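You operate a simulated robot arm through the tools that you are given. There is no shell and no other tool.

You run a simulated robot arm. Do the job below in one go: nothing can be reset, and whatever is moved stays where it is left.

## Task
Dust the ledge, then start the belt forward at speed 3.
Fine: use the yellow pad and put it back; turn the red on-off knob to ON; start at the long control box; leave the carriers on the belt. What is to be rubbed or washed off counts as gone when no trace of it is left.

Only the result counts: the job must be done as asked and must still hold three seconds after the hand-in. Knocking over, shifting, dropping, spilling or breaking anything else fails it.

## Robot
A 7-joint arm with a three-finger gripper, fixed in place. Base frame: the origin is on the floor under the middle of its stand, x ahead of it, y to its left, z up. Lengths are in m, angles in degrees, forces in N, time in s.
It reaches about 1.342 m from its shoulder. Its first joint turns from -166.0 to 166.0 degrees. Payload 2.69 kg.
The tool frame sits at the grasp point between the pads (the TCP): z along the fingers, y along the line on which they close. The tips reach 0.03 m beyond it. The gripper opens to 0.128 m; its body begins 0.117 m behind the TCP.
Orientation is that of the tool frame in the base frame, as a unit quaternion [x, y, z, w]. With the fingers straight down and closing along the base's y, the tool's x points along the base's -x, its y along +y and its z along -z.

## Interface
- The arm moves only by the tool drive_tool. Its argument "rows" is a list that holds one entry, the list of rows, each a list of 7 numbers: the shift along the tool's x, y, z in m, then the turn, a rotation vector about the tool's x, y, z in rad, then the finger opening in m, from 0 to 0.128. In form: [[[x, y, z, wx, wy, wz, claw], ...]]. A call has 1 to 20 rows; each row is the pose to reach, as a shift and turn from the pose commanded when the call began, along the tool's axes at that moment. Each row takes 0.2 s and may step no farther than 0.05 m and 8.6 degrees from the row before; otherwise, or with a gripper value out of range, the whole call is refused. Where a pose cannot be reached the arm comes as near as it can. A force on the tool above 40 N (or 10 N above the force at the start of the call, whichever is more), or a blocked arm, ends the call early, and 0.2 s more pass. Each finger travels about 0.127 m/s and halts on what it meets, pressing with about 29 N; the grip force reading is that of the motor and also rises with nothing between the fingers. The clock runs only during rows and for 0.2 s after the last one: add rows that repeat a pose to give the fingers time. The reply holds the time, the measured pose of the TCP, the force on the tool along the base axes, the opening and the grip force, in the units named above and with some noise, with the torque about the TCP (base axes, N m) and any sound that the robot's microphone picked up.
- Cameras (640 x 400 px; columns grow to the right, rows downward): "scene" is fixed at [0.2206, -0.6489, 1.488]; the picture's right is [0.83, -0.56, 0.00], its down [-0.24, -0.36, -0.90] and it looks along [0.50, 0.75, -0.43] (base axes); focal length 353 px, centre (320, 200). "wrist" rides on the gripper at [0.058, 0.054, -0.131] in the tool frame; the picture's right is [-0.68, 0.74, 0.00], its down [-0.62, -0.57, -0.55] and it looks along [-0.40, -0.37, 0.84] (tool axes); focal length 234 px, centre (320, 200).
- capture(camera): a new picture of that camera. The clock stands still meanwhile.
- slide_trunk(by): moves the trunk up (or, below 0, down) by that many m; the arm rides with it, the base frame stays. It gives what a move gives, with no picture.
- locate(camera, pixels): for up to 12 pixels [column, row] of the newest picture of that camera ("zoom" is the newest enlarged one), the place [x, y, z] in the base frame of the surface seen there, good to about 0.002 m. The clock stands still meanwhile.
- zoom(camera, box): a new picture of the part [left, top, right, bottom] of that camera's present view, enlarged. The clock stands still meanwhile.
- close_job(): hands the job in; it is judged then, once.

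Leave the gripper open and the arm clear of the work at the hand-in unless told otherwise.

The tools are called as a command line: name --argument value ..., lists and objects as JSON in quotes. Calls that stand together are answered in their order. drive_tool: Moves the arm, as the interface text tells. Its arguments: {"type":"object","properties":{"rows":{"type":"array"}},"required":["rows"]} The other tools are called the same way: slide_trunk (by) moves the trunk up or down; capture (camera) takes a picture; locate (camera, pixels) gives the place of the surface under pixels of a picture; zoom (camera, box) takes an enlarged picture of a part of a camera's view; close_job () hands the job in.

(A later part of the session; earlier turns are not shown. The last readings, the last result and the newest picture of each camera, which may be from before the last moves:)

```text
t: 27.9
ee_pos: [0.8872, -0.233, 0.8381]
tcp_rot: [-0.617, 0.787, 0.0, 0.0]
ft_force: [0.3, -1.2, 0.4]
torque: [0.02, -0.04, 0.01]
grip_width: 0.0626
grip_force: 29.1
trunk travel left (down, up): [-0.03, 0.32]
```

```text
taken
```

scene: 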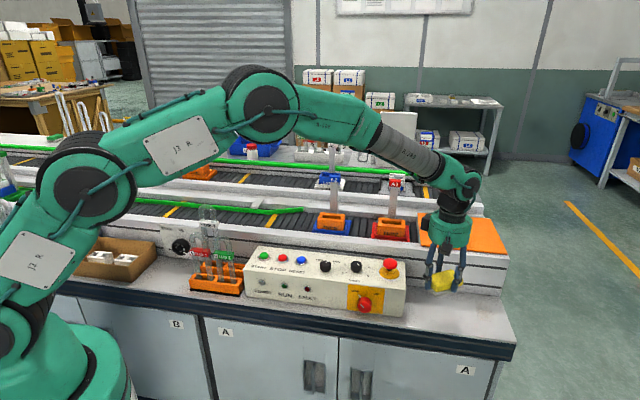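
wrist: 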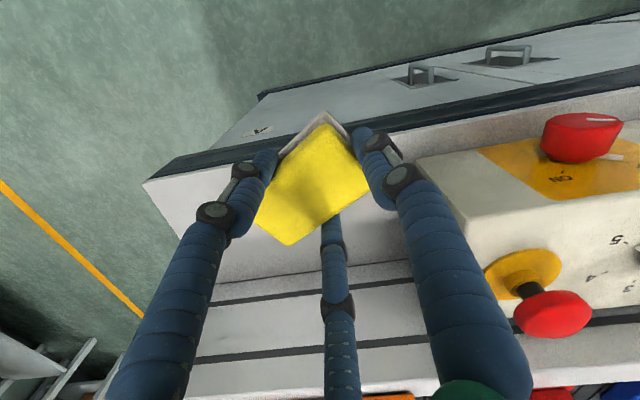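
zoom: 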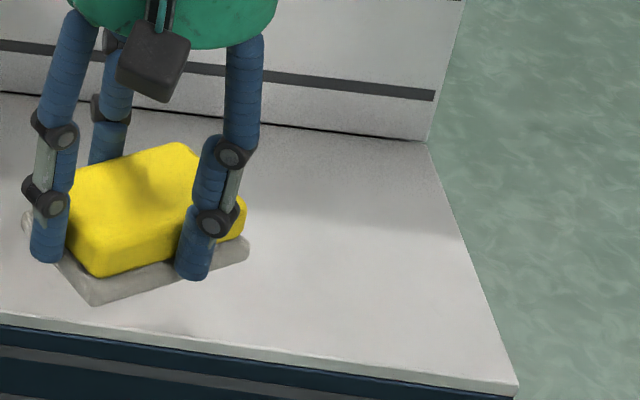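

The force guard tripped partway, but the ledge looks clean on the right. I'll raise the pad, turn it back to its home orientation, and move over its home spot so I can inspect the whole ledge.

drive_tool --rows '[[[0, 0, -0.03, 0, 0, -0.128, 0.03], [0, 0, -0.06, 0, 0, -0.256, 0.03], [-0.0127, -0.0043, -0.08, 0, 0, -0.384, 0.03], [-0.0254, -0.0086, -0.1, 0, 0, -0.511, 0.03], [-0.0381, -0.0129, -0.12, 0, 0, -0.639, 0.03], [-0.0507, -0.0172, -0.12, 0, 0, -0.767, 0.03], [-0.0634, -0.0215, -0.12, 0, 0, -0.895, 0.03], [-0.0761, -0.0258, -0.12, 0, 0, -1.0228, 0.03], [-0.0761, -0.0258, -0.12, 0, 0, -1.0228, 0.03]]]'

zoom --camera "scene" --box '[400, 265, 530, 350]'

zoom --camera "scene" --box '[445, 280, 510, 330]'

capture --camera "wrist"

zoom --camera "wrist" --box '[120, 0, 340, 140]'

```text
t: 29.9
ee_pos: [0.9322, -0.1655, 0.9603]
tcp_rot: [0.924, -0.383, 0.0, 0.0]
ft_force: [0.2, 0.3, -0.6]
torque: [-0.01, 0.03, 0.01]
grip_width: 0.0627
grip_force: 29.4
trunk travel left (down, up): [-0.03, 0.32]
```

```text
4.71 times, centred on (465, 308) of scene
```

zoom: 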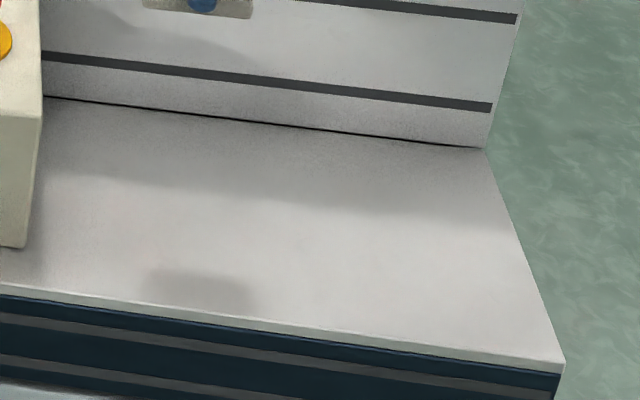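

```text
8.00 times, centred on (478, 305) of scene
```

zoom: 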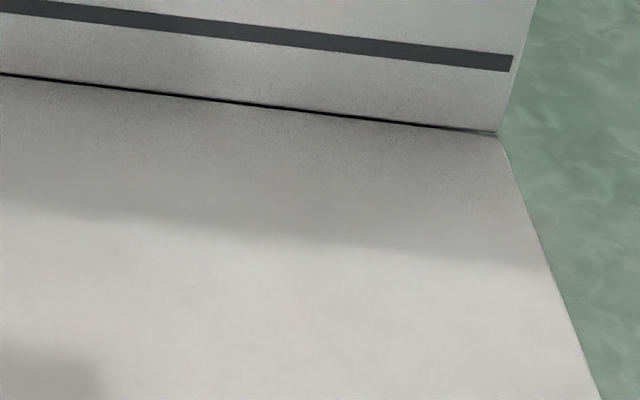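

```text
taken
```

wrist: 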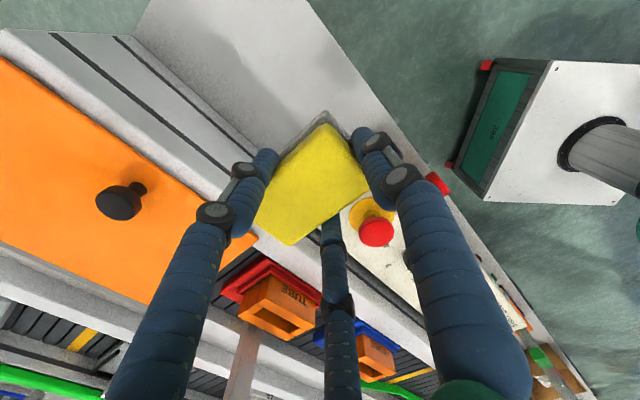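

```text
2.86 times, centred on (230, 70) of wrist
```

zoom: 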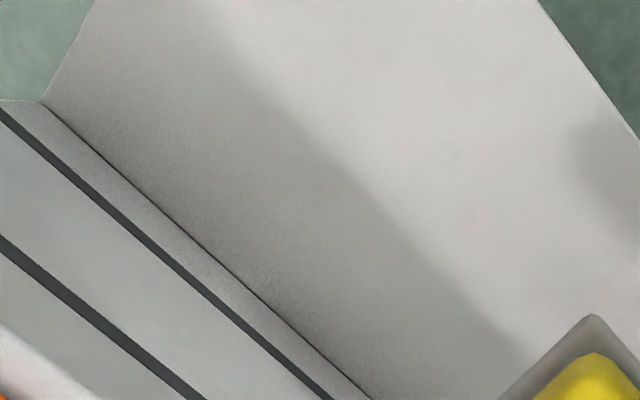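

The ledge looks clean. To be sure about faint tints, I'll zoom further on the areas where the dust was.

zoom --camera "wrist" --box '[150, 0, 250, 62]'

zoom --camera "wrist" --box '[230, 20, 330, 82]'

zoom --camera "scene" --box '[450, 290, 500, 322]'

zoom --camera "scene" --box '[400, 290, 460, 328]'

```text
6.40 times, centred on (200, 31) of wrist
```

zoom: 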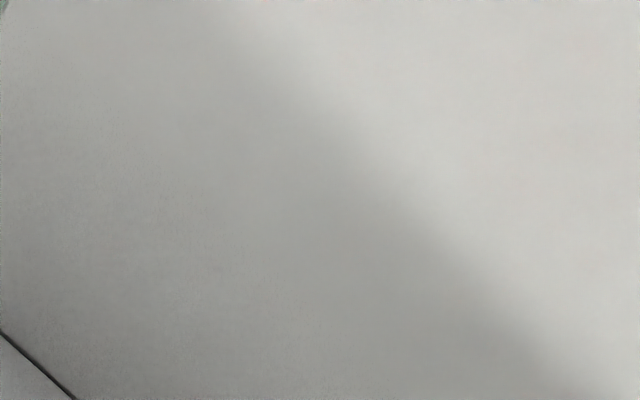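

```text
6.40 times, centred on (280, 51) of wrist
```

zoom: 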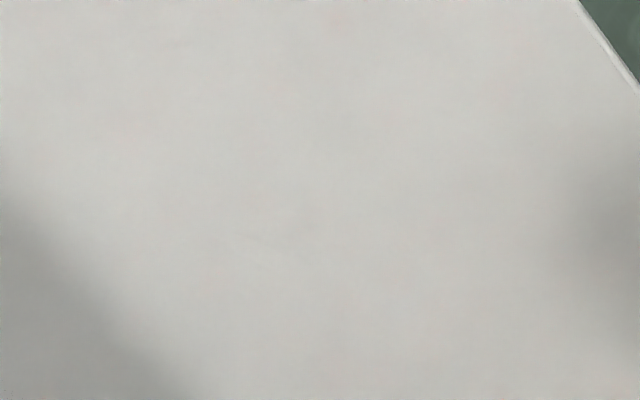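

```text
12.50 times, centred on (475, 306) of scene
```

zoom: 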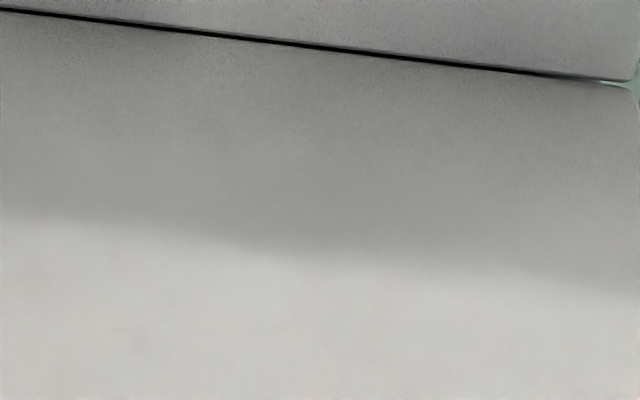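

```text
10.53 times, centred on (430, 309) of scene
```

zoom: 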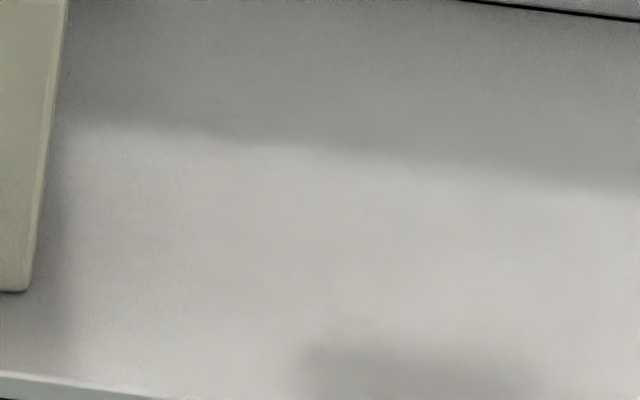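

Nothing visible remains; the slight pink mottling is also present where there never was any dust. Because the last wipe was cut short, I'll do one more full light pass for certainty. First I'll touch down at the left of the old dust area.

drive_tool --rows '[[[0.032, 0.0045, 0.035, 0, 0, 0, 0.03], [0.064, 0.0045, 0.07, 0, 0, 0, 0.03], [0.064, 0.0045, 0.11, 0, 0, 0, 0.03], [0.064, 0.0045, 0.15, 0, 0, 0, 0.03], [0.064, 0.0045, 0.172, 0, 0, 0, 0.03], [0.064, 0.0045, 0.177, 0, 0, 0, 0.03], [0.064, 0.0045, 0.179, 0, 0, 0, 0.03], [0.064, 0.0045, 0.179, 0, 0, 0, 0.03]]]'

```text
t: 31.7
ee_pos: [0.9762, -0.2129, 0.7811]
tcp_rot: [0.923, -0.384, 0.0, 0.0]
ft_force: [0.4, 0.8, 8.7]
torque: [0.18, -0.04, -0.01]
grip_width: 0.0626
grip_force: 28.8
trunk travel left (down, up): [-0.03, 0.32]
```

The contact is 8.7 N. Now I'll sweep all three lanes again, going a bit less far out.

drive_tool --rows '[[[0.025, 0, 0, 0, 0, 0, 0.03], [0.05, 0, 0, 0, 0, 0, 0.03], [0.075, 0, 0, 0, 0, 0, 0.03], [0.1, 0, 0, 0, 0, 0, 0.03], [0.1, -0.016, 0, 0, 0, 0, 0.03], [0.1, -0.033, 0, 0, 0, 0, 0.03], [0.075, -0.033, 0, 0, 0, 0, 0.03], [0.05, -0.033, 0, 0, 0, 0, 0.03], [0.025, -0.033, 0, 0, 0, 0, 0.03], [0, -0.033, 0, 0, 0, 0, 0.03], [0, -0.01, 0, 0, 0, 0, 0.03], [0, 0.012, 0, 0, 0, 0, 0.03], [0.025, 0.012, 0, 0, 0, 0, 0.03], [0.05, 0.012, 0, 0, 0, 0, 0.03], [0.075, 0.012, 0, 0, 0, 0, 0.03], [0.1, 0.012, 0, 0, 0, 0, 0.03], [0.1, -0.01, 0, 0, 0, 0, 0.03], [0.1, -0.033, 0, 0, 0, 0, 0.03]]]'

```text
t: 35.5
ee_pos: [1.061, -0.2574, 0.7807]
tcp_rot: [0.923, -0.384, 0.001, 0.0]
ft_force: [1.7, -0.2, 15.9]
torque: [-0.11, 0.2, 0.05]
grip_width: 0.063
grip_force: 28.4
out of reach, approached as far as the arm can: row 6, 18
trunk travel left (down, up): [-0.03, 0.32]
```

Contact held through the whole sweep. I'll lift and return above the pad's home spot, then inspect.

drive_tool --rows '[[[-0.01, 0.005, -0.003, 0, 0, 0, 0.03], [-0.03, 0.01, -0.02, 0, 0, 0, 0.03], [-0.07, 0.02, -0.05, 0, 0, 0, 0.03], [-0.11, 0.027, -0.08, 0, 0, 0, 0.03], [-0.15, 0.027, -0.1, 0, 0, 0, 0.03], [-0.16, 0.027, -0.1, 0, 0, 0, 0.03], [-0.16, 0.027, -0.1, 0, 0, 0, 0.03]]]'

capture --camera "wrist"

zoom --camera "scene" --box '[400, 265, 530, 350]'

zoom --camera "wrist" --box '[120, 0, 340, 140]'

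```text
refused: row 3 steps farther than a row can; nothing moved
```

```text
taken
```

wrist: 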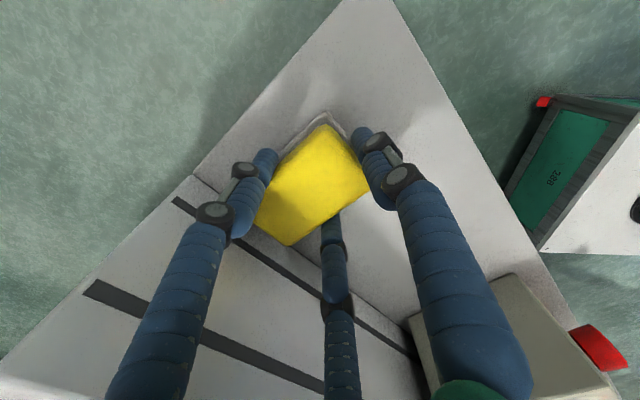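

```text
4.71 times, centred on (465, 308) of scene
```

zoom: 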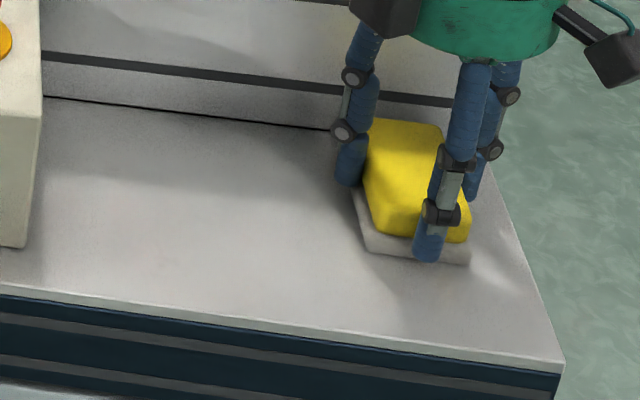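

```text
2.86 times, centred on (230, 70) of wrist
```

zoom: 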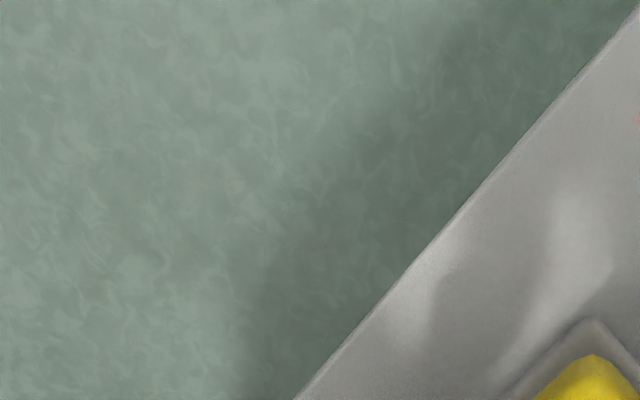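

That call was refused because one step was slightly too long. I'll repeat the lift and return with smaller steps.

drive_tool --rows '[[[-0.005, 0.002, -0.005, 0, 0, 0, 0.03], [-0.02, 0.006, -0.025, 0, 0, 0, 0.03], [-0.045, 0.012, -0.05, 0, 0, 0, 0.03], [-0.075, 0.02, -0.075, 0, 0, 0, 0.03], [-0.105, 0.027, -0.095, 0, 0, 0, 0.03], [-0.135, 0.027, -0.1, 0, 0, 0, 0.03], [-0.16, 0.027, -0.1, 0, 0, 0, 0.03], [-0.16, 0.027, -0.1, 0, 0, 0, 0.03]]]'

capture --camera "wrist"

zoom --camera "scene" --box '[400, 265, 530, 350]'

zoom --camera "wrist" --box '[120, 0, 340, 140]'

```text
t: 37.3
ee_pos: [0.9313, -0.1648, 0.8793]
tcp_rot: [0.924, -0.383, 0.0, -0.001]
ft_force: [0.5, 0.4, -0.4]
torque: [-0.01, -0.03, -0.03]
grip_width: 0.063
grip_force: 28.9
trunk travel left (down, up): [-0.03, 0.32]
```

```text
taken
```

wrist: 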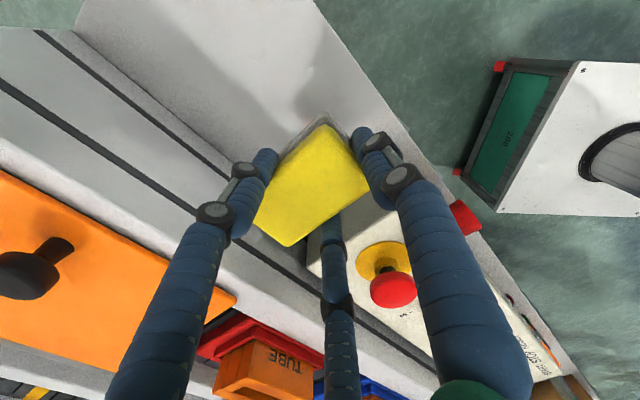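

```text
4.71 times, centred on (465, 308) of scene
```

zoom: 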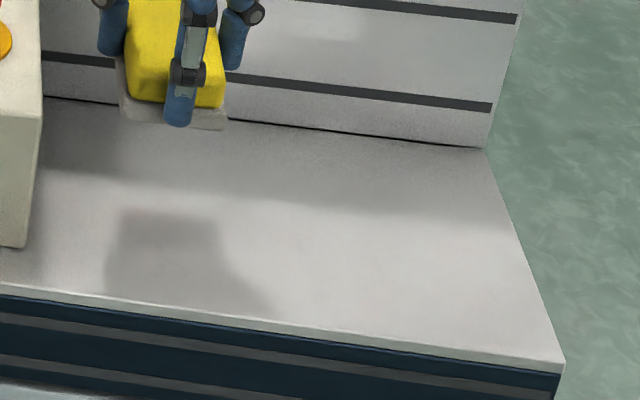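

```text
2.86 times, centred on (230, 70) of wrist
```

zoom: 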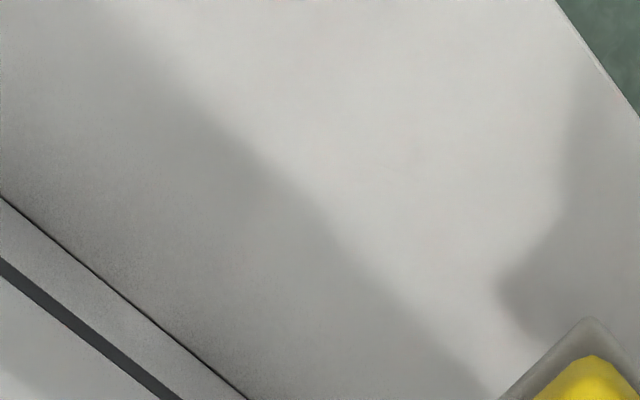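

The ledge is clean. Before setting the pad down I'll check how it sits in the fingers, using its corners at (326,128), (367,184), (291,241) and (258,216) in the wrist view.

locate --camera "wrist" --pixels '[[326, 129], [364, 183], [291, 240], [260, 217], [315, 185], [290, 165], [305, 150], [340, 205], [350, 160], [275, 232], [323, 113], [345, 132]]'

```text
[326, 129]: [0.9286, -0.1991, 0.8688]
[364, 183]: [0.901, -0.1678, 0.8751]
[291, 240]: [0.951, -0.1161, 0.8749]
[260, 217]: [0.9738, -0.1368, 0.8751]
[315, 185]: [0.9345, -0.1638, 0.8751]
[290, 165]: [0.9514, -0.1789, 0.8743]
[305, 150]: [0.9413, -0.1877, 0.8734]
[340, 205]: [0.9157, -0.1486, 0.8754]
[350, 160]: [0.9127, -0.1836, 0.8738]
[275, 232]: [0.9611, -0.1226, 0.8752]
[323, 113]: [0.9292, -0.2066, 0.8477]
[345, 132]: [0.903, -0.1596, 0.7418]
```

The pad sits square in the fingers and within about 2 mm of its original footprint. I'll lower it straight down, with fine steps at the end.

drive_tool --rows '[[[-0.001, 0, 0.04, 0, 0, 0, 0.03], [-0.001, 0, 0.075, 0, 0, 0, 0.03], [-0.001, 0, 0.09, 0, 0, 0, 0.03], [-0.001, 0, 0.095, 0, 0, 0, 0.03], [-0.001, 0, 0.097, 0, 0, 0, 0.03], [-0.001, 0, 0.097, 0, 0, 0, 0.03]]]'

```text
t: 38.7
ee_pos: [0.93, -0.1631, 0.7823]
tcp_rot: [0.924, -0.383, -0.001, -0.001]
ft_force: [-0.3, 0.3, -0.2]
torque: [0.04, -0.02, 0.01]
grip_width: 0.0629
grip_force: 24.6
trunk travel left (down, up): [-0.03, 0.32]
```

There's no contact yet, so I'll lower another 1–2 mm until it touches.

drive_tool --rows '[[[0, 0, 0.001, 0, 0, 0, 0.03], [0, 0, 0.0015, 0, 0, 0, 0.03], [0, 0, 0.0015, 0, 0, 0, 0.03]]]'

```text
t: 39.5
ee_pos: [0.9305, -0.1642, 0.7816]
tcp_rot: [0.924, -0.384, -0.001, -0.001]
ft_force: [0.1, 0.1, -1.1]
torque: [0.01, -0.02, 0.04]
grip_width: 0.0629
grip_force: 24.7
trunk travel left (down, up): [-0.03, 0.32]
```

drive_tool --rows '[[[0, 0, 0.001, 0, 0, 0, 0.03], [0, 0, 0.0015, 0, 0, 0, 0.03], [0, 0, 0.0015, 0, 0, 0, 0.03]]]'

```text
t: 40.3
ee_pos: [0.9295, -0.1634, 0.7814]
tcp_rot: [0.923, -0.384, 0.0, 0.0]
ft_force: [-1.0, -2.0, 6.9]
torque: [0.04, -0.04, -0.02]
grip_width: 0.0628
grip_force: 24.2
trunk travel left (down, up): [-0.03, 0.32]
```

The pad touches the ledge at 6.9 N. Now I'll open the fingers to 0.084 and let them settle.

drive_tool --rows '[[[0, 0, 0, 0, 0, 0, 0.064], [0, 0, 0, 0, 0, 0, 0.07], [0, 0, 0, 0, 0, 0, 0.078], [0, 0, 0, 0, 0, 0, 0.084], [0, 0, 0, 0, 0, 0, 0.084]]]'

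capture --camera "wrist"

zoom --camera "scene" --box '[390, 250, 500, 335]'

```text
t: 41.5
ee_pos: [0.9297, -0.1642, 0.7803]
tcp_rot: [0.924, -0.382, -0.001, 0.0]
ft_force: [0.6, 0.2, -0.1]
torque: [-0.01, 0.0, -0.02]
grip_width: 0.0843
grip_force: 0.2
trunk travel left (down, up): [-0.03, 0.32]
```

```text
taken
```

wrist: 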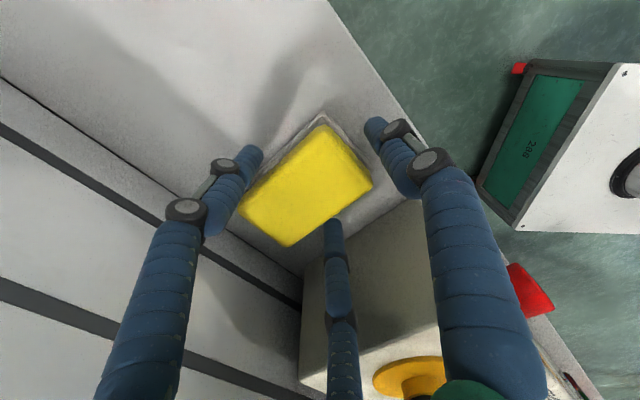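

```text
4.71 times, centred on (445, 292) of scene
```

zoom: 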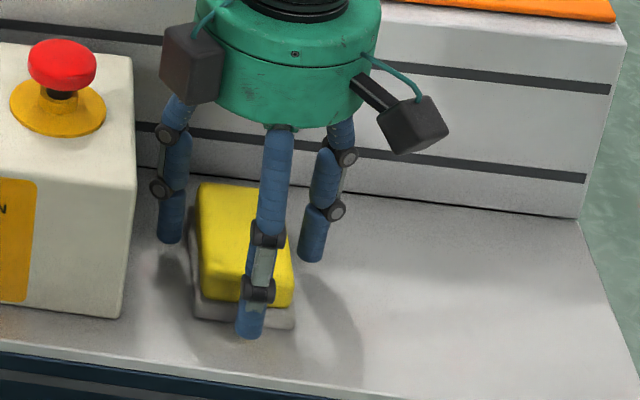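

The pad is released and the fingers are clear of it. I'll raise straight up to z≈1.0 and check the pad's place.

drive_tool --rows '[[[0, 0, -0.01, 0, 0, 0, 0.084], [0, 0, -0.04, 0, 0, 0, 0.084], [0, 0, -0.08, 0, 0, 0, 0.084], [0, 0, -0.12, 0, 0, 0, 0.084], [0, 0, -0.16, 0, 0, 0, 0.084], [0, 0, -0.2, 0, 0, 0, 0.084], [0, 0, -0.22, 0, 0, 0, 0.084], [0, 0, -0.22, 0, 0, 0, 0.084]]]'

zoom --camera "wrist" --box '[180, 0, 400, 180]'

zoom --camera "scene" --box '[400, 270, 520, 345]'

```text
t: 43.3
ee_pos: [0.9273, -0.1645, 1.0003]
tcp_rot: [0.923, -0.384, -0.001, 0.0]
ft_force: [0.2, 0.3, 0.9]
torque: [0.0, -0.04, -0.01]
grip_width: 0.0839
grip_force: 0.0
trunk travel left (down, up): [-0.03, 0.32]
```

```text
2.22 times, centred on (290, 90) of wrist
```

zoom: 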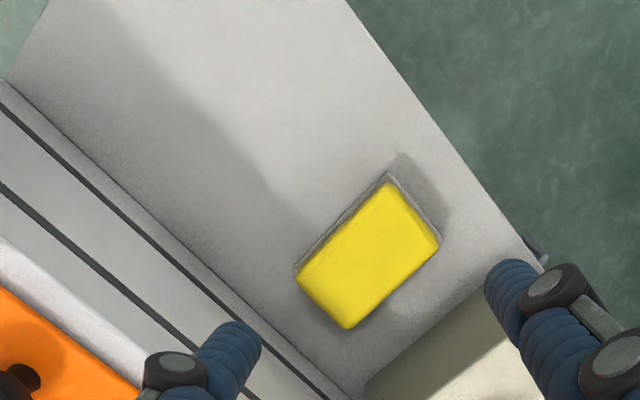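

```text
5.33 times, centred on (460, 308) of scene
```

zoom: 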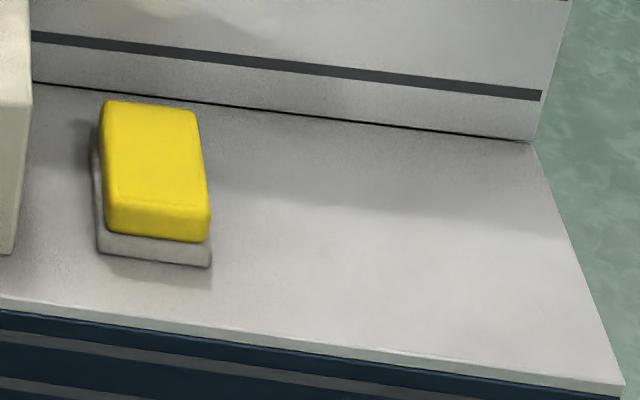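

The pad is back within about 2 mm of where it was, and the ledge is clean. The next item is the red on-off knob on the front face. I'll measure it, its ticks and its pointer in an enlarged scene view, and also see what the white box on the right of the wrist view is.

capture --camera "wrist"

zoom --camera "scene" --box '[340, 280, 390, 320]'

locate --camera "wrist" --pixels '[[520, 100], [560, 90], [600, 160], [480, 70], [380, 200], [400, 235], [620, 330], [500, 200]]'

```text
taken
```

wrist: 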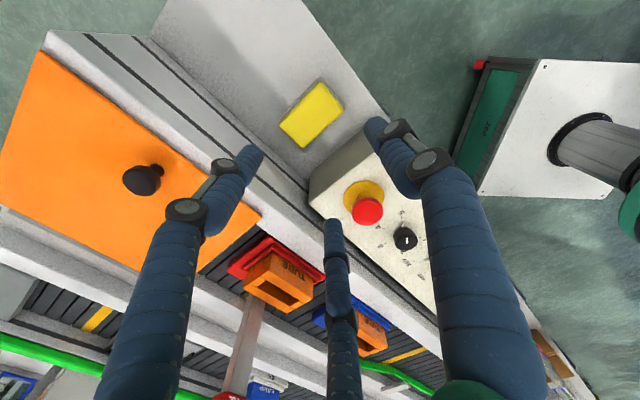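

```text
10.00 times, centred on (365, 300) of scene
```

zoom: 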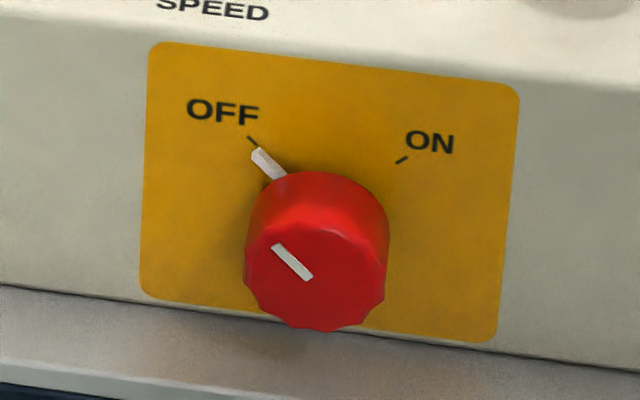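

```text
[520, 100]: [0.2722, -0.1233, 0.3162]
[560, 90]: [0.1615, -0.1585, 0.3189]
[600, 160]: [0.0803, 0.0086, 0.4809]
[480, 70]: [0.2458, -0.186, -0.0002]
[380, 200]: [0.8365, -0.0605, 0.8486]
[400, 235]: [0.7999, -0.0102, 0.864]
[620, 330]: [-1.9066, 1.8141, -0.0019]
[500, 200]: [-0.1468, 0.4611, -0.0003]
```

The white box is the robot's own pedestal, so it's no concern. Next I'll locate details of the red knob: its face, edges, pointer foot and tick marks.

locate --camera "zoom" --pixels '[[315, 275], [250, 265], [380, 285], [315, 325], [310, 230], [265, 300], [370, 310], [260, 157], [252, 140], [402, 160], [300, 185], [350, 190]]'

locate --camera "zoom" --pixels '[[278, 247], [308, 277], [293, 262], [275, 170], [285, 178], [200, 200], [430, 230], [430, 300], [255, 245], [375, 245], [325, 180], [250, 200]]'

```text
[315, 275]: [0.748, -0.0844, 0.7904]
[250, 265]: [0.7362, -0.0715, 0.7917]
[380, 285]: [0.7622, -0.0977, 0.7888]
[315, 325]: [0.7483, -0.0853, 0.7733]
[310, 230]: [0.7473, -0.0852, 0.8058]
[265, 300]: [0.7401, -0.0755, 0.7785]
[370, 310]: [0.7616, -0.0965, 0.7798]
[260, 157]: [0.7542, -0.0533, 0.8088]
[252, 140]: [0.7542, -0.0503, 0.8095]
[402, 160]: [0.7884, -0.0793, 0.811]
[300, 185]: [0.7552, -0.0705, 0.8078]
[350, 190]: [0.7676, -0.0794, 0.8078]
```

```text
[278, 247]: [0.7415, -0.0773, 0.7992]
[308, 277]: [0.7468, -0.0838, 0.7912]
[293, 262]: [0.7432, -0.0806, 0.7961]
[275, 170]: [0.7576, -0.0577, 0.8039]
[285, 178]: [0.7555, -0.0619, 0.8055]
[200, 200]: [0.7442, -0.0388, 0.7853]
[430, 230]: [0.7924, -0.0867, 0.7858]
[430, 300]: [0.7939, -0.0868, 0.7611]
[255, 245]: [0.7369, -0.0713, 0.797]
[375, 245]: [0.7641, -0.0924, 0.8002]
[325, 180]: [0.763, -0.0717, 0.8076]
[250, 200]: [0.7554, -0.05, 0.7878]
```

Knob centre: u=0.5895, z=0.7905, face at v=0.469, radius ≈0.018. OFF is 45° left of up and ON 45° right, so it needs a 90° clockwise turn. I'll move back to the front of the bench and tip the tool to point horizontally at the front panel.

drive_tool --rows '[[[-0.0166, 0.0218, 0, 0.1428, 0, 0, 0.06], [-0.0332, 0.0435, 0, 0.2856, 0, 0, 0.06], [-0.0498, 0.0653, 0, 0.4284, 0, 0, 0.06], [-0.0664, 0.0871, 0, 0.5712, 0, 0, 0.06], [-0.083, 0.1088, 0, 0.714, 0, 0, 0.06], [-0.0995, 0.1306, 0, 0.8568, 0, 0, 0.06], [-0.1161, 0.1523, 0, 0.9996, 0, 0, 0.06], [-0.1327, 0.1741, 0, 1.1424, 0, 0, 0.06], [-0.1493, 0.1959, 0, 1.2852, 0, 0, 0.06], [-0.1659, 0.2176, 0, 1.428, 0, 0, 0.06], [-0.1825, 0.2394, 0, 1.5708, 0, 0, 0.06], [-0.1825, 0.2394, 0, 1.5708, 0, 0, 0.06]]]'

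capture --camera "scene"

capture --camera "wrist"

```text
t: 45.9
ee_pos: [0.8307, -0.2831, 1.2132]
tcp_rot: [0.661, -0.363, 0.15, -0.639]
ft_force: [0.6, -0.6, -0.9]
torque: [0.11, -0.1, 0.07]
grip_width: 0.06
grip_force: 0.1
out of reach, approached as far as the arm can: row 4, 5, 6, 7, 8, 9, 10, 11, 12
trunk travel left (down, up): [-0.03, 0.32]
```

```text
taken
```

scene: 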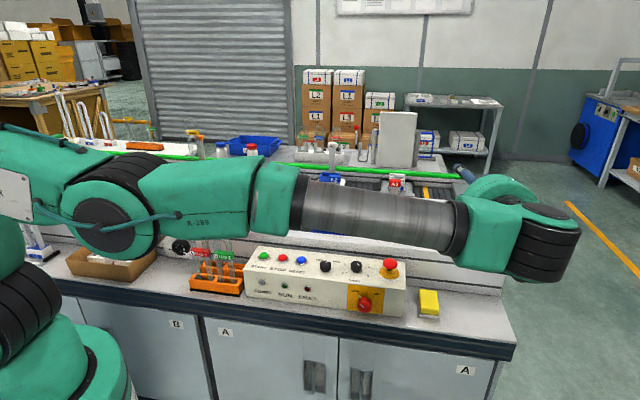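

```text
taken
```

wrist: 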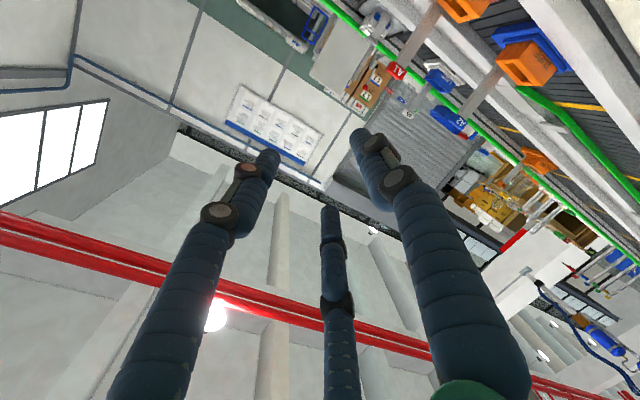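

The arm ran out of joint room partway and stopped at an odd pose up at z≈1.21, with nothing touched (force near zero). I'll back out and pick a better wrist roll. First, a zero-offset row will show what the controller now takes as the commanded pose.

drive_tool --rows '[[[0, 0, 0, 0, 0, 0, 0.06]]]'

zoom --camera "scene" --box '[380, 130, 640, 350]'

```text
t: 46.3
ee_pos: [0.8294, -0.2819, 1.2145]
tcp_rot: [0.662, -0.362, 0.151, -0.638]
ft_force: [-0.3, 0.5, -0.3]
torque: [0.0, 0.02, -0.01]
grip_width: 0.0598
grip_force: 0.0
trunk travel left (down, up): [-0.03, 0.32]
```

```text
1.82 times, centred on (510, 240) of scene
```

zoom: 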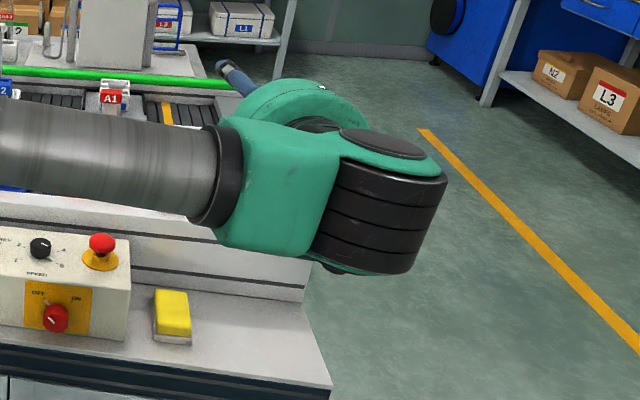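

The commanded pose now equals the actual one. I'll tip the tool back to straight-down on the spot, high above everything.

drive_tool --rows '[[[0, 0, 0, -0.1416, 0.0232, -0.018, 0.06], [0, 0, 0, -0.2832, 0.0464, -0.036, 0.06], [0, 0, 0, -0.4248, 0.0696, -0.054, 0.06], [0, 0, 0, -0.5664, 0.0928, -0.072, 0.06], [0, 0, 0, -0.708, 0.116, -0.09, 0.06], [0, 0, 0, -0.8496, 0.1392, -0.108, 0.06], [0, 0, 0, -0.9912, 0.1624, -0.126, 0.06], [0, 0, 0, -1.1328, 0.1856, -0.144, 0.06], [0, 0, 0, -1.2744, 0.2088, -0.162, 0.06], [0, 0, 0, -1.416, 0.232, -0.18, 0.06], [0, 0, 0, -1.416, 0.232, -0.18, 0.06]]]'

capture --camera "scene"

```text
t: 48.7
ee_pos: [0.8252, -0.2896, 1.2256]
tcp_rot: [0.923, -0.384, 0.0, 0.002]
ft_force: [-0.2, 0.3, 0.3]
torque: [-0.06, 0.0, 0.01]
grip_width: 0.0599
grip_force: 0.0
trunk travel left (down, up): [-0.03, 0.32]
```

```text
taken
```

scene: 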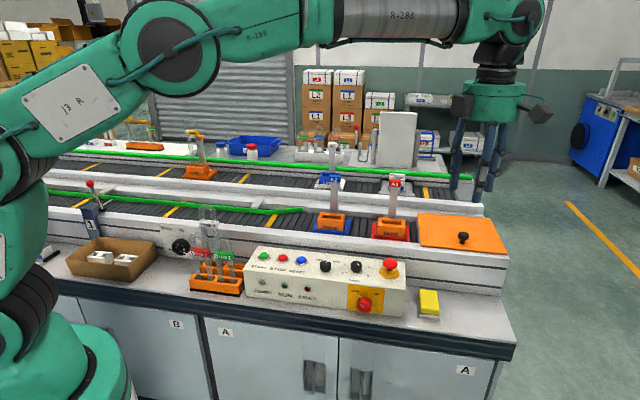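

Back to straight-down without touching anything. I'll turn the tool 90° about its axis, to the roll that tips forward naturally, while moving back in front of the control box at z≈1.1.

drive_tool --rows '[[[-0.0166, 0.0024, 0.0105, 0, 0, 0.1309, 0.06], [-0.0332, 0.0047, 0.021, 0, 0, 0.2618, 0.06], [-0.0499, 0.0071, 0.0315, 0, 0, 0.3927, 0.06], [-0.0665, 0.0094, 0.042, 0, 0, 0.5236, 0.06], [-0.0831, 0.0118, 0.0525, 0, 0, 0.6545, 0.06], [-0.0997, 0.0142, 0.063, 0, 0, 0.7854, 0.06], [-0.1163, 0.0165, 0.0735, 0, 0, 0.9163, 0.06], [-0.1329, 0.0189, 0.084, 0, 0, 1.0472, 0.06], [-0.1496, 0.0212, 0.0945, 0, 0, 1.1781, 0.06], [-0.1662, 0.0236, 0.105, 0, 0, 1.309, 0.06], [-0.1828, 0.0259, 0.1155, 0, 0, 1.4399, 0.06], [-0.1994, 0.0283, 0.126, 0, 0, 1.5708, 0.06], [-0.1994, 0.0283, 0.126, 0, 0, 1.5708, 0.06]]]'

capture --camera "scene"

```text
t: 51.5
ee_pos: [0.6656, -0.1696, 1.1004]
tcp_rot: [-0.381, 0.924, -0.002, 0.0]
ft_force: [-0.6, 0.7, -0.3]
torque: [0.0, 0.0, 0.0]
grip_width: 0.0597
grip_force: 0.0
trunk travel left (down, up): [-0.03, 0.32]
```

```text
taken
```

scene: 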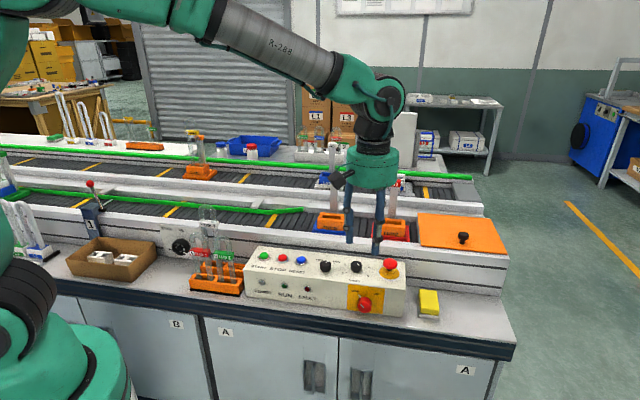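

The arm is in a comfortable pose. Now I'll tip forward in stages, with about 48° first.

drive_tool --rows '[[[0, 0, 0, 0, -0.14, 0, 0.06], [0, 0, 0, 0, -0.28, 0, 0.06], [0, 0, 0, 0, -0.42, 0, 0.06], [0, 0, 0, 0, -0.56, 0, 0.06], [0, 0, 0, 0, -0.7, 0, 0.06], [0, 0, 0, 0, -0.84, 0, 0.06], [0, 0, 0, 0, -0.84, 0, 0.06]]]'

capture --camera "scene"

```text
t: 53.1
ee_pos: [0.6637, -0.1688, 1.1]
tcp_rot: [-0.349, 0.844, 0.155, 0.377]
ft_force: [0.2, -0.1, 0.5]
torque: [0.02, -0.01, 0.02]
grip_width: 0.0603
grip_force: 0.1
trunk travel left (down, up): [-0.03, 0.32]
```

```text
taken
```

scene: 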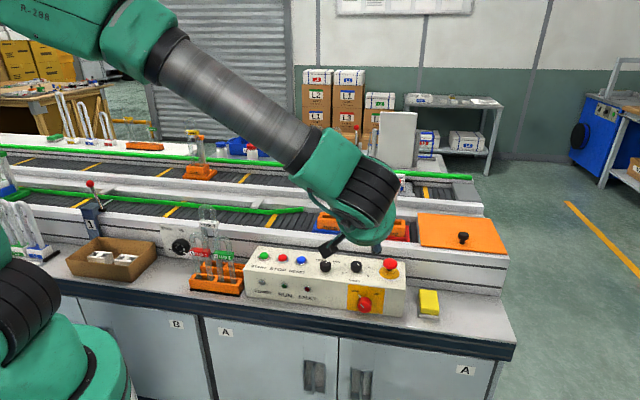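

The tilt went fine. I'll continue with the remaining 42°.

drive_tool --rows '[[[0, 0, 0, 0, -0.1218, 0, 0.06], [0, 0, 0, 0, -0.2436, 0, 0.06], [0, 0, 0, 0, -0.3654, 0, 0.06], [0, 0, 0, 0, -0.4872, 0, 0.06], [0, 0, 0, 0, -0.609, 0, 0.06], [0, 0, 0, 0, -0.7308, 0, 0.06], [0, 0, 0, 0, -0.7308, 0, 0.06]]]'

capture --camera "scene"

```text
t: 54.7
ee_pos: [0.6647, -0.1685, 1.0991]
tcp_rot: [-0.271, 0.653, 0.269, 0.654]
ft_force: [-0.4, -0.6, -0.4]
torque: [0.0, 0.0, 0.03]
grip_width: 0.0598
grip_force: 0.0
trunk travel left (down, up): [-0.03, 0.32]
```

```text
taken
```

scene: 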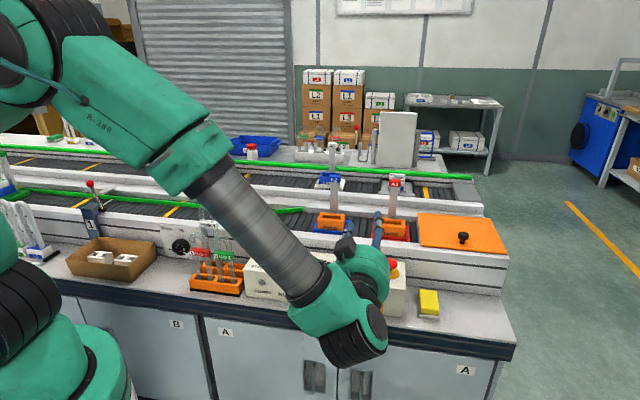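

The tool now points level at the panel, with x down and y to the left. I'll lower it to the knob's height z=0.7905, staying 9 cm in front of the knob.

drive_tool --rows '[[[0.044, 0, 0, 0, 0, 0, 0.06], [0.088, 0, 0, 0, 0, 0, 0.06], [0.132, 0, 0, 0, 0, 0, 0.06], [0.176, 0, 0, 0, 0, 0, 0.06], [0.22, 0, 0, 0, 0, 0, 0.06], [0.264, 0, 0, 0, 0, 0, 0.06], [0.3085, 0, 0, 0, 0, 0, 0.06], [0.3085, 0, 0, 0, 0, 0, 0.06]]]'

capture --camera "scene"

capture --camera "wrist"

```text
t: 56.5
ee_pos: [0.6638, -0.1718, 0.7889]
tcp_rot: [-0.271, 0.654, 0.269, 0.653]
ft_force: [0.2, 0.2, -0.1]
torque: [0.0, 0.01, 0.02]
grip_width: 0.0598
grip_force: 0.1
trunk travel left (down, up): [-0.03, 0.32]
```

```text
taken
```

scene: 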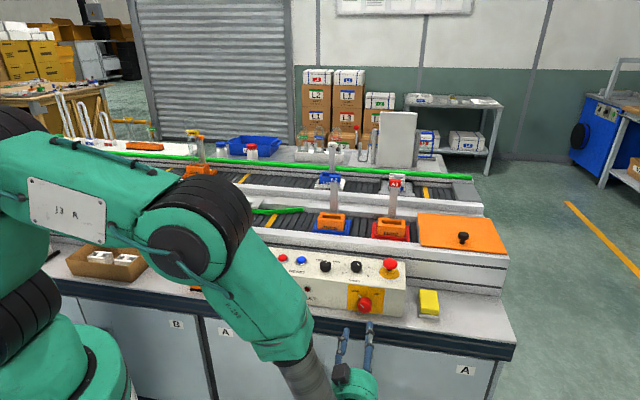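

```text
taken
```

wrist: 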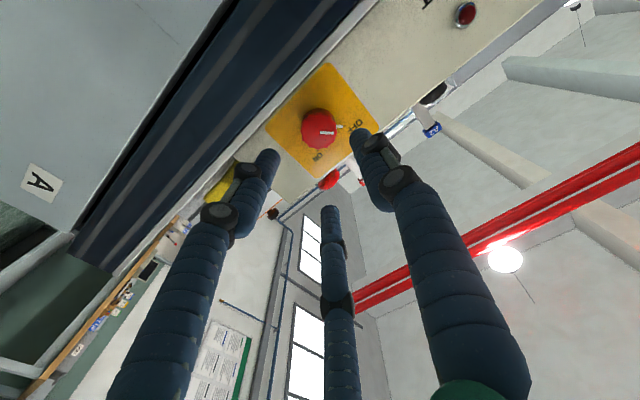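

Reached with no warnings. In the wrist view the red knob is at (320,125). I'll zoom and locate its face and rim to refine its centre.

zoom --camera "wrist" --box '[256, 60, 384, 140]'

locate --camera "zoom" --pixels '[[320, 320], [240, 300], [400, 330], [310, 250], [320, 390], [255, 260], [270, 370], [380, 370]]'

```text
5.00 times, centred on (320, 100) of wrist
```

zoom: 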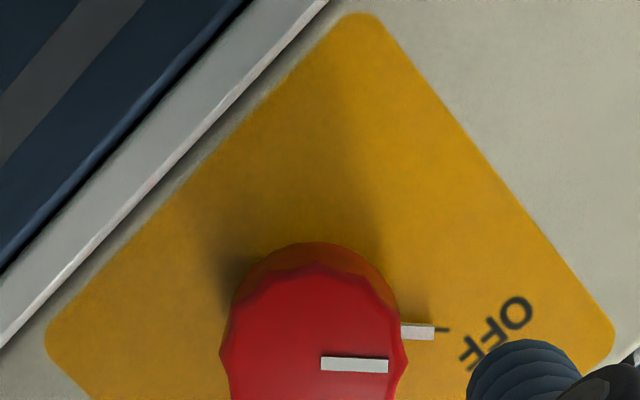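

```text
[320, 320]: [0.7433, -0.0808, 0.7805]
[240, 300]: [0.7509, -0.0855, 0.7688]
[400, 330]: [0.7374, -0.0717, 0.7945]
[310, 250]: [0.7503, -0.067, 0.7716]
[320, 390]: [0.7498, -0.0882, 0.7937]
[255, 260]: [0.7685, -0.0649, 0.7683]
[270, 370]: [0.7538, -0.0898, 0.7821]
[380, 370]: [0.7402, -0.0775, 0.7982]
```

I'll centre the zoom on the knob and measure the rim points there.

zoom --camera "wrist" --box '[272, 90, 368, 150]'

```text
6.67 times, centred on (320, 120) of wrist
```

zoom: 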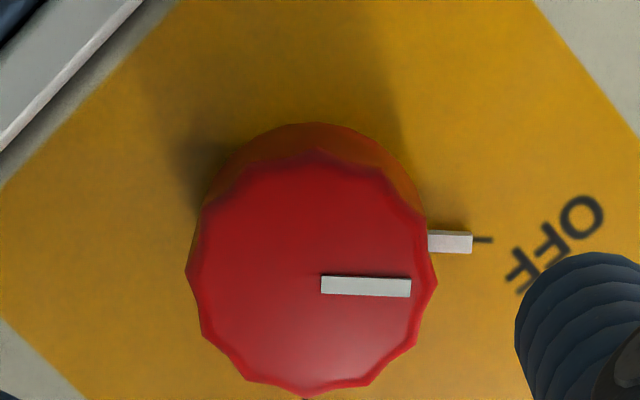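

locate --camera "zoom" --pixels '[[311, 272], [192, 270], [430, 280], [312, 160], [310, 388], [228, 190], [395, 360], [225, 345], [400, 190], [450, 241], [484, 240], [324, 286]]'

```text
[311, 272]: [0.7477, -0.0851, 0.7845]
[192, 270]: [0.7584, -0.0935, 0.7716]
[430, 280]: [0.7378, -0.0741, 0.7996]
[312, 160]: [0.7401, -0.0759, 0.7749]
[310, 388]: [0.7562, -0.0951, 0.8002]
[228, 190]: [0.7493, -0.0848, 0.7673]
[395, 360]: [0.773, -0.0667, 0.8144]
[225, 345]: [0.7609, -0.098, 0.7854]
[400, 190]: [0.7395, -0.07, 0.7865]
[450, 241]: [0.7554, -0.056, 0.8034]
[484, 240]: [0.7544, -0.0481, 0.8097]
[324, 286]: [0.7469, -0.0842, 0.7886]
```

The refined knob centre is u≈0.589, z≈0.788, radius ≈0.0195. Before gripping, I'll test the roll range in free air, first +45° (the end of the turn).

drive_tool --rows '[[[0, 0, 0, 0, 0, 0.131, 0.06], [0, 0, 0, 0, 0, 0.262, 0.06], [0, 0, 0, 0, 0, 0.393, 0.06], [0, 0, 0, 0, 0, 0.524, 0.06], [0, 0, 0, 0, 0, 0.655, 0.06], [0, 0, 0, 0, 0, 0.785, 0.06], [0, 0, 0, 0, 0, 0.916, 0.06]]]'

drive_tool --rows '[[[0, 0, 0, 0, 0, -0.131, 0.06], [0, 0, 0, 0, 0, -0.262, 0.06], [0, 0, 0, 0, 0, -0.393, 0.06], [0, 0, 0, 0, 0, -0.524, 0.06], [0, 0, 0, 0, 0, -0.655, 0.06], [0, 0, 0, 0, 0, -0.786, 0.06], [0, 0, 0, 0, 0, -0.916, 0.06], [0, 0, 0, 0, 0, -1.047, 0.06], [0, 0, 0, 0, 0, -1.178, 0.06], [0, 0, 0, 0, 0, -1.309, 0.06], [0, 0, 0, 0, 0, -1.44, 0.06], [0, 0, 0, 0, 0, -1.571, 0.06], [0, 0, 0, 0, 0, -1.702, 0.06], [0, 0, 0, 0, 0, -1.702, 0.06]]]'

```text
t: 58.1
ee_pos: [0.6632, -0.17, 0.7917]
tcp_rot: [0.047, 0.706, 0.531, 0.466]
ft_force: [-0.3, -0.6, 0.4]
torque: [0.04, 0.0, 0.0]
grip_width: 0.0603
grip_force: 0.0
trunk travel left (down, up): [-0.03, 0.32]
```

```text
t: 61.1
ee_pos: [0.7828, -0.2708, 0.8476]
tcp_rot: [-0.5, 0.511, 0.047, 0.698]
ft_force: [-0.1, 0.0, -0.4]
torque: [0.01, 0.0, 0.01]
grip_width: 0.0598
grip_force: 0.1
out of reach, approached as far as the arm can: row 10, 11, 12, 13, 14
trunk travel left (down, up): [-0.03, 0.32]
```

Positive roll works, but past about -20° from natural the arm runs out of range and drifted off to u≈0.745 with nothing touched. So I'll grip at the natural roll and turn from 0 to +90°. I'll check the scene and bring the tool back to the natural pose.

capture --camera "scene"

drive_tool --rows '[[[-0.0094, 0.0263, -0.0007, 0.0103, -0.0002, 0.118, 0.06], [-0.0187, 0.0525, -0.0013, 0.0207, -0.0004, 0.2359, 0.06], [-0.0281, 0.0788, -0.002, 0.031, -0.0006, 0.3539, 0.06], [-0.0374, 0.1051, -0.0027, 0.0413, -0.0008, 0.4719, 0.06], [-0.0468, 0.1313, -0.0033, 0.0517, -0.001, 0.5898, 0.06], [-0.0561, 0.1576, -0.004, 0.062, -0.0012, 0.7078, 0.06], [-0.0561, 0.1576, -0.004, 0.062, -0.0012, 0.7078, 0.06]]]'

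capture --camera "scene"

```text
taken
```

scene: 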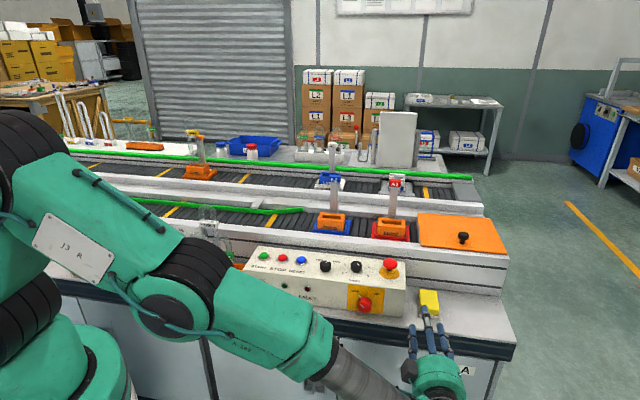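

```text
t: 62.7
ee_pos: [0.6645, -0.1687, 0.7858]
tcp_rot: [-0.269, 0.652, 0.27, 0.655]
ft_force: [0.2, -0.1, 1.0]
torque: [0.0, 0.0, 0.04]
grip_width: 0.0601
grip_force: 0.0
trunk travel left (down, up): [-0.03, 0.32]
```

```text
taken
```

scene: 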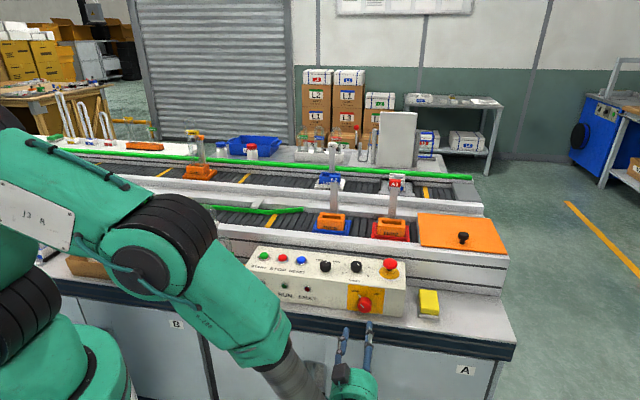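

The natural pose is recovered. Now I'll test the +95° roll in free air.

drive_tool --rows '[[[0, 0, 0, 0, 0, 0.131, 0.052], [0, 0, 0, 0, 0, 0.262, 0.052], [0, 0, 0, 0, 0, 0.393, 0.052], [0, 0, 0, 0, 0, 0.524, 0.052], [0, 0, 0, 0, 0, 0.655, 0.052], [0, 0, 0, 0, 0, 0.786, 0.052], [0, 0, 0, 0, 0, 0.917, 0.052], [0, 0, 0, 0, 0, 1.048, 0.052], [0, 0, 0, 0, 0, 1.179, 0.052], [0, 0, 0, 0, 0, 1.31, 0.052], [0, 0, 0, 0, 0, 1.441, 0.052], [0, 0, 0, 0, 0, 1.571, 0.052], [0, 0, 0, 0, 0, 1.66, 0.052], [0, 0, 0, 0, 0, 1.66, 0.052]]]'

capture --camera "wrist"

```text
t: 65.7
ee_pos: [0.666, -0.1687, 0.7856]
tcp_rot: [0.3, 0.638, 0.666, 0.242]
ft_force: [0.6, 0.4, 0.8]
torque: [0.02, -0.01, -0.02]
grip_width: 0.0522
grip_force: 0.0
trunk travel left (down, up): [-0.03, 0.32]
```

```text
taken
```

wrist: 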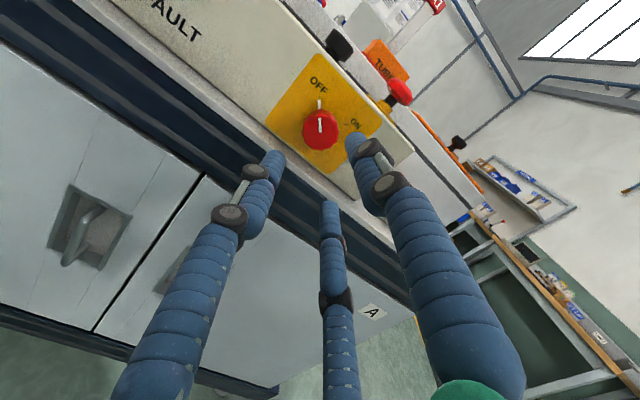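

The full +95° roll is reachable. This view also shows the knob well at (320,130), so I'll measure it again from here.

zoom --camera "wrist" --box '[272, 100, 368, 160]'

```text
6.67 times, centred on (320, 130) of wrist
```

zoom: 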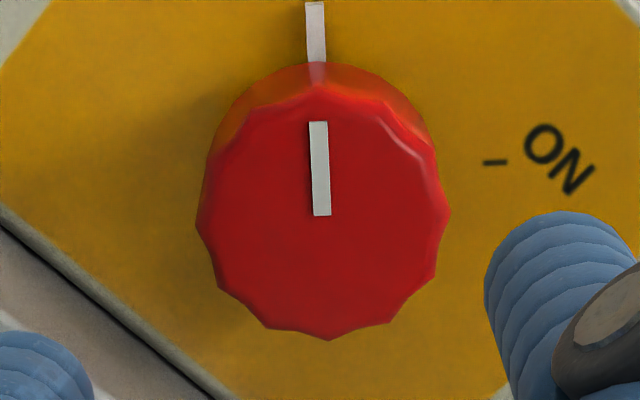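

locate --camera "zoom" --pixels '[[323, 215], [203, 223], [444, 212], [318, 100], [328, 334], [230, 150], [418, 280], [415, 140], [235, 290], [495, 161], [315, 20], [318, 125]]'

```text
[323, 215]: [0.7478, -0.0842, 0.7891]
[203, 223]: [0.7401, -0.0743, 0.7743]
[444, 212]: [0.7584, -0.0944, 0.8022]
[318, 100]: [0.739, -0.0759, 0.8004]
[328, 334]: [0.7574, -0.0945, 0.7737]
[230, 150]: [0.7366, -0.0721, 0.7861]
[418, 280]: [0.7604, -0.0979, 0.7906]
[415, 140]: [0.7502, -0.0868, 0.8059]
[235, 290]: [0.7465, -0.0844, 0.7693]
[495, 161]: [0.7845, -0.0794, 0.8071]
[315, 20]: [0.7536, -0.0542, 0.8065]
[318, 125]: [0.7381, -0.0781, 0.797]
```

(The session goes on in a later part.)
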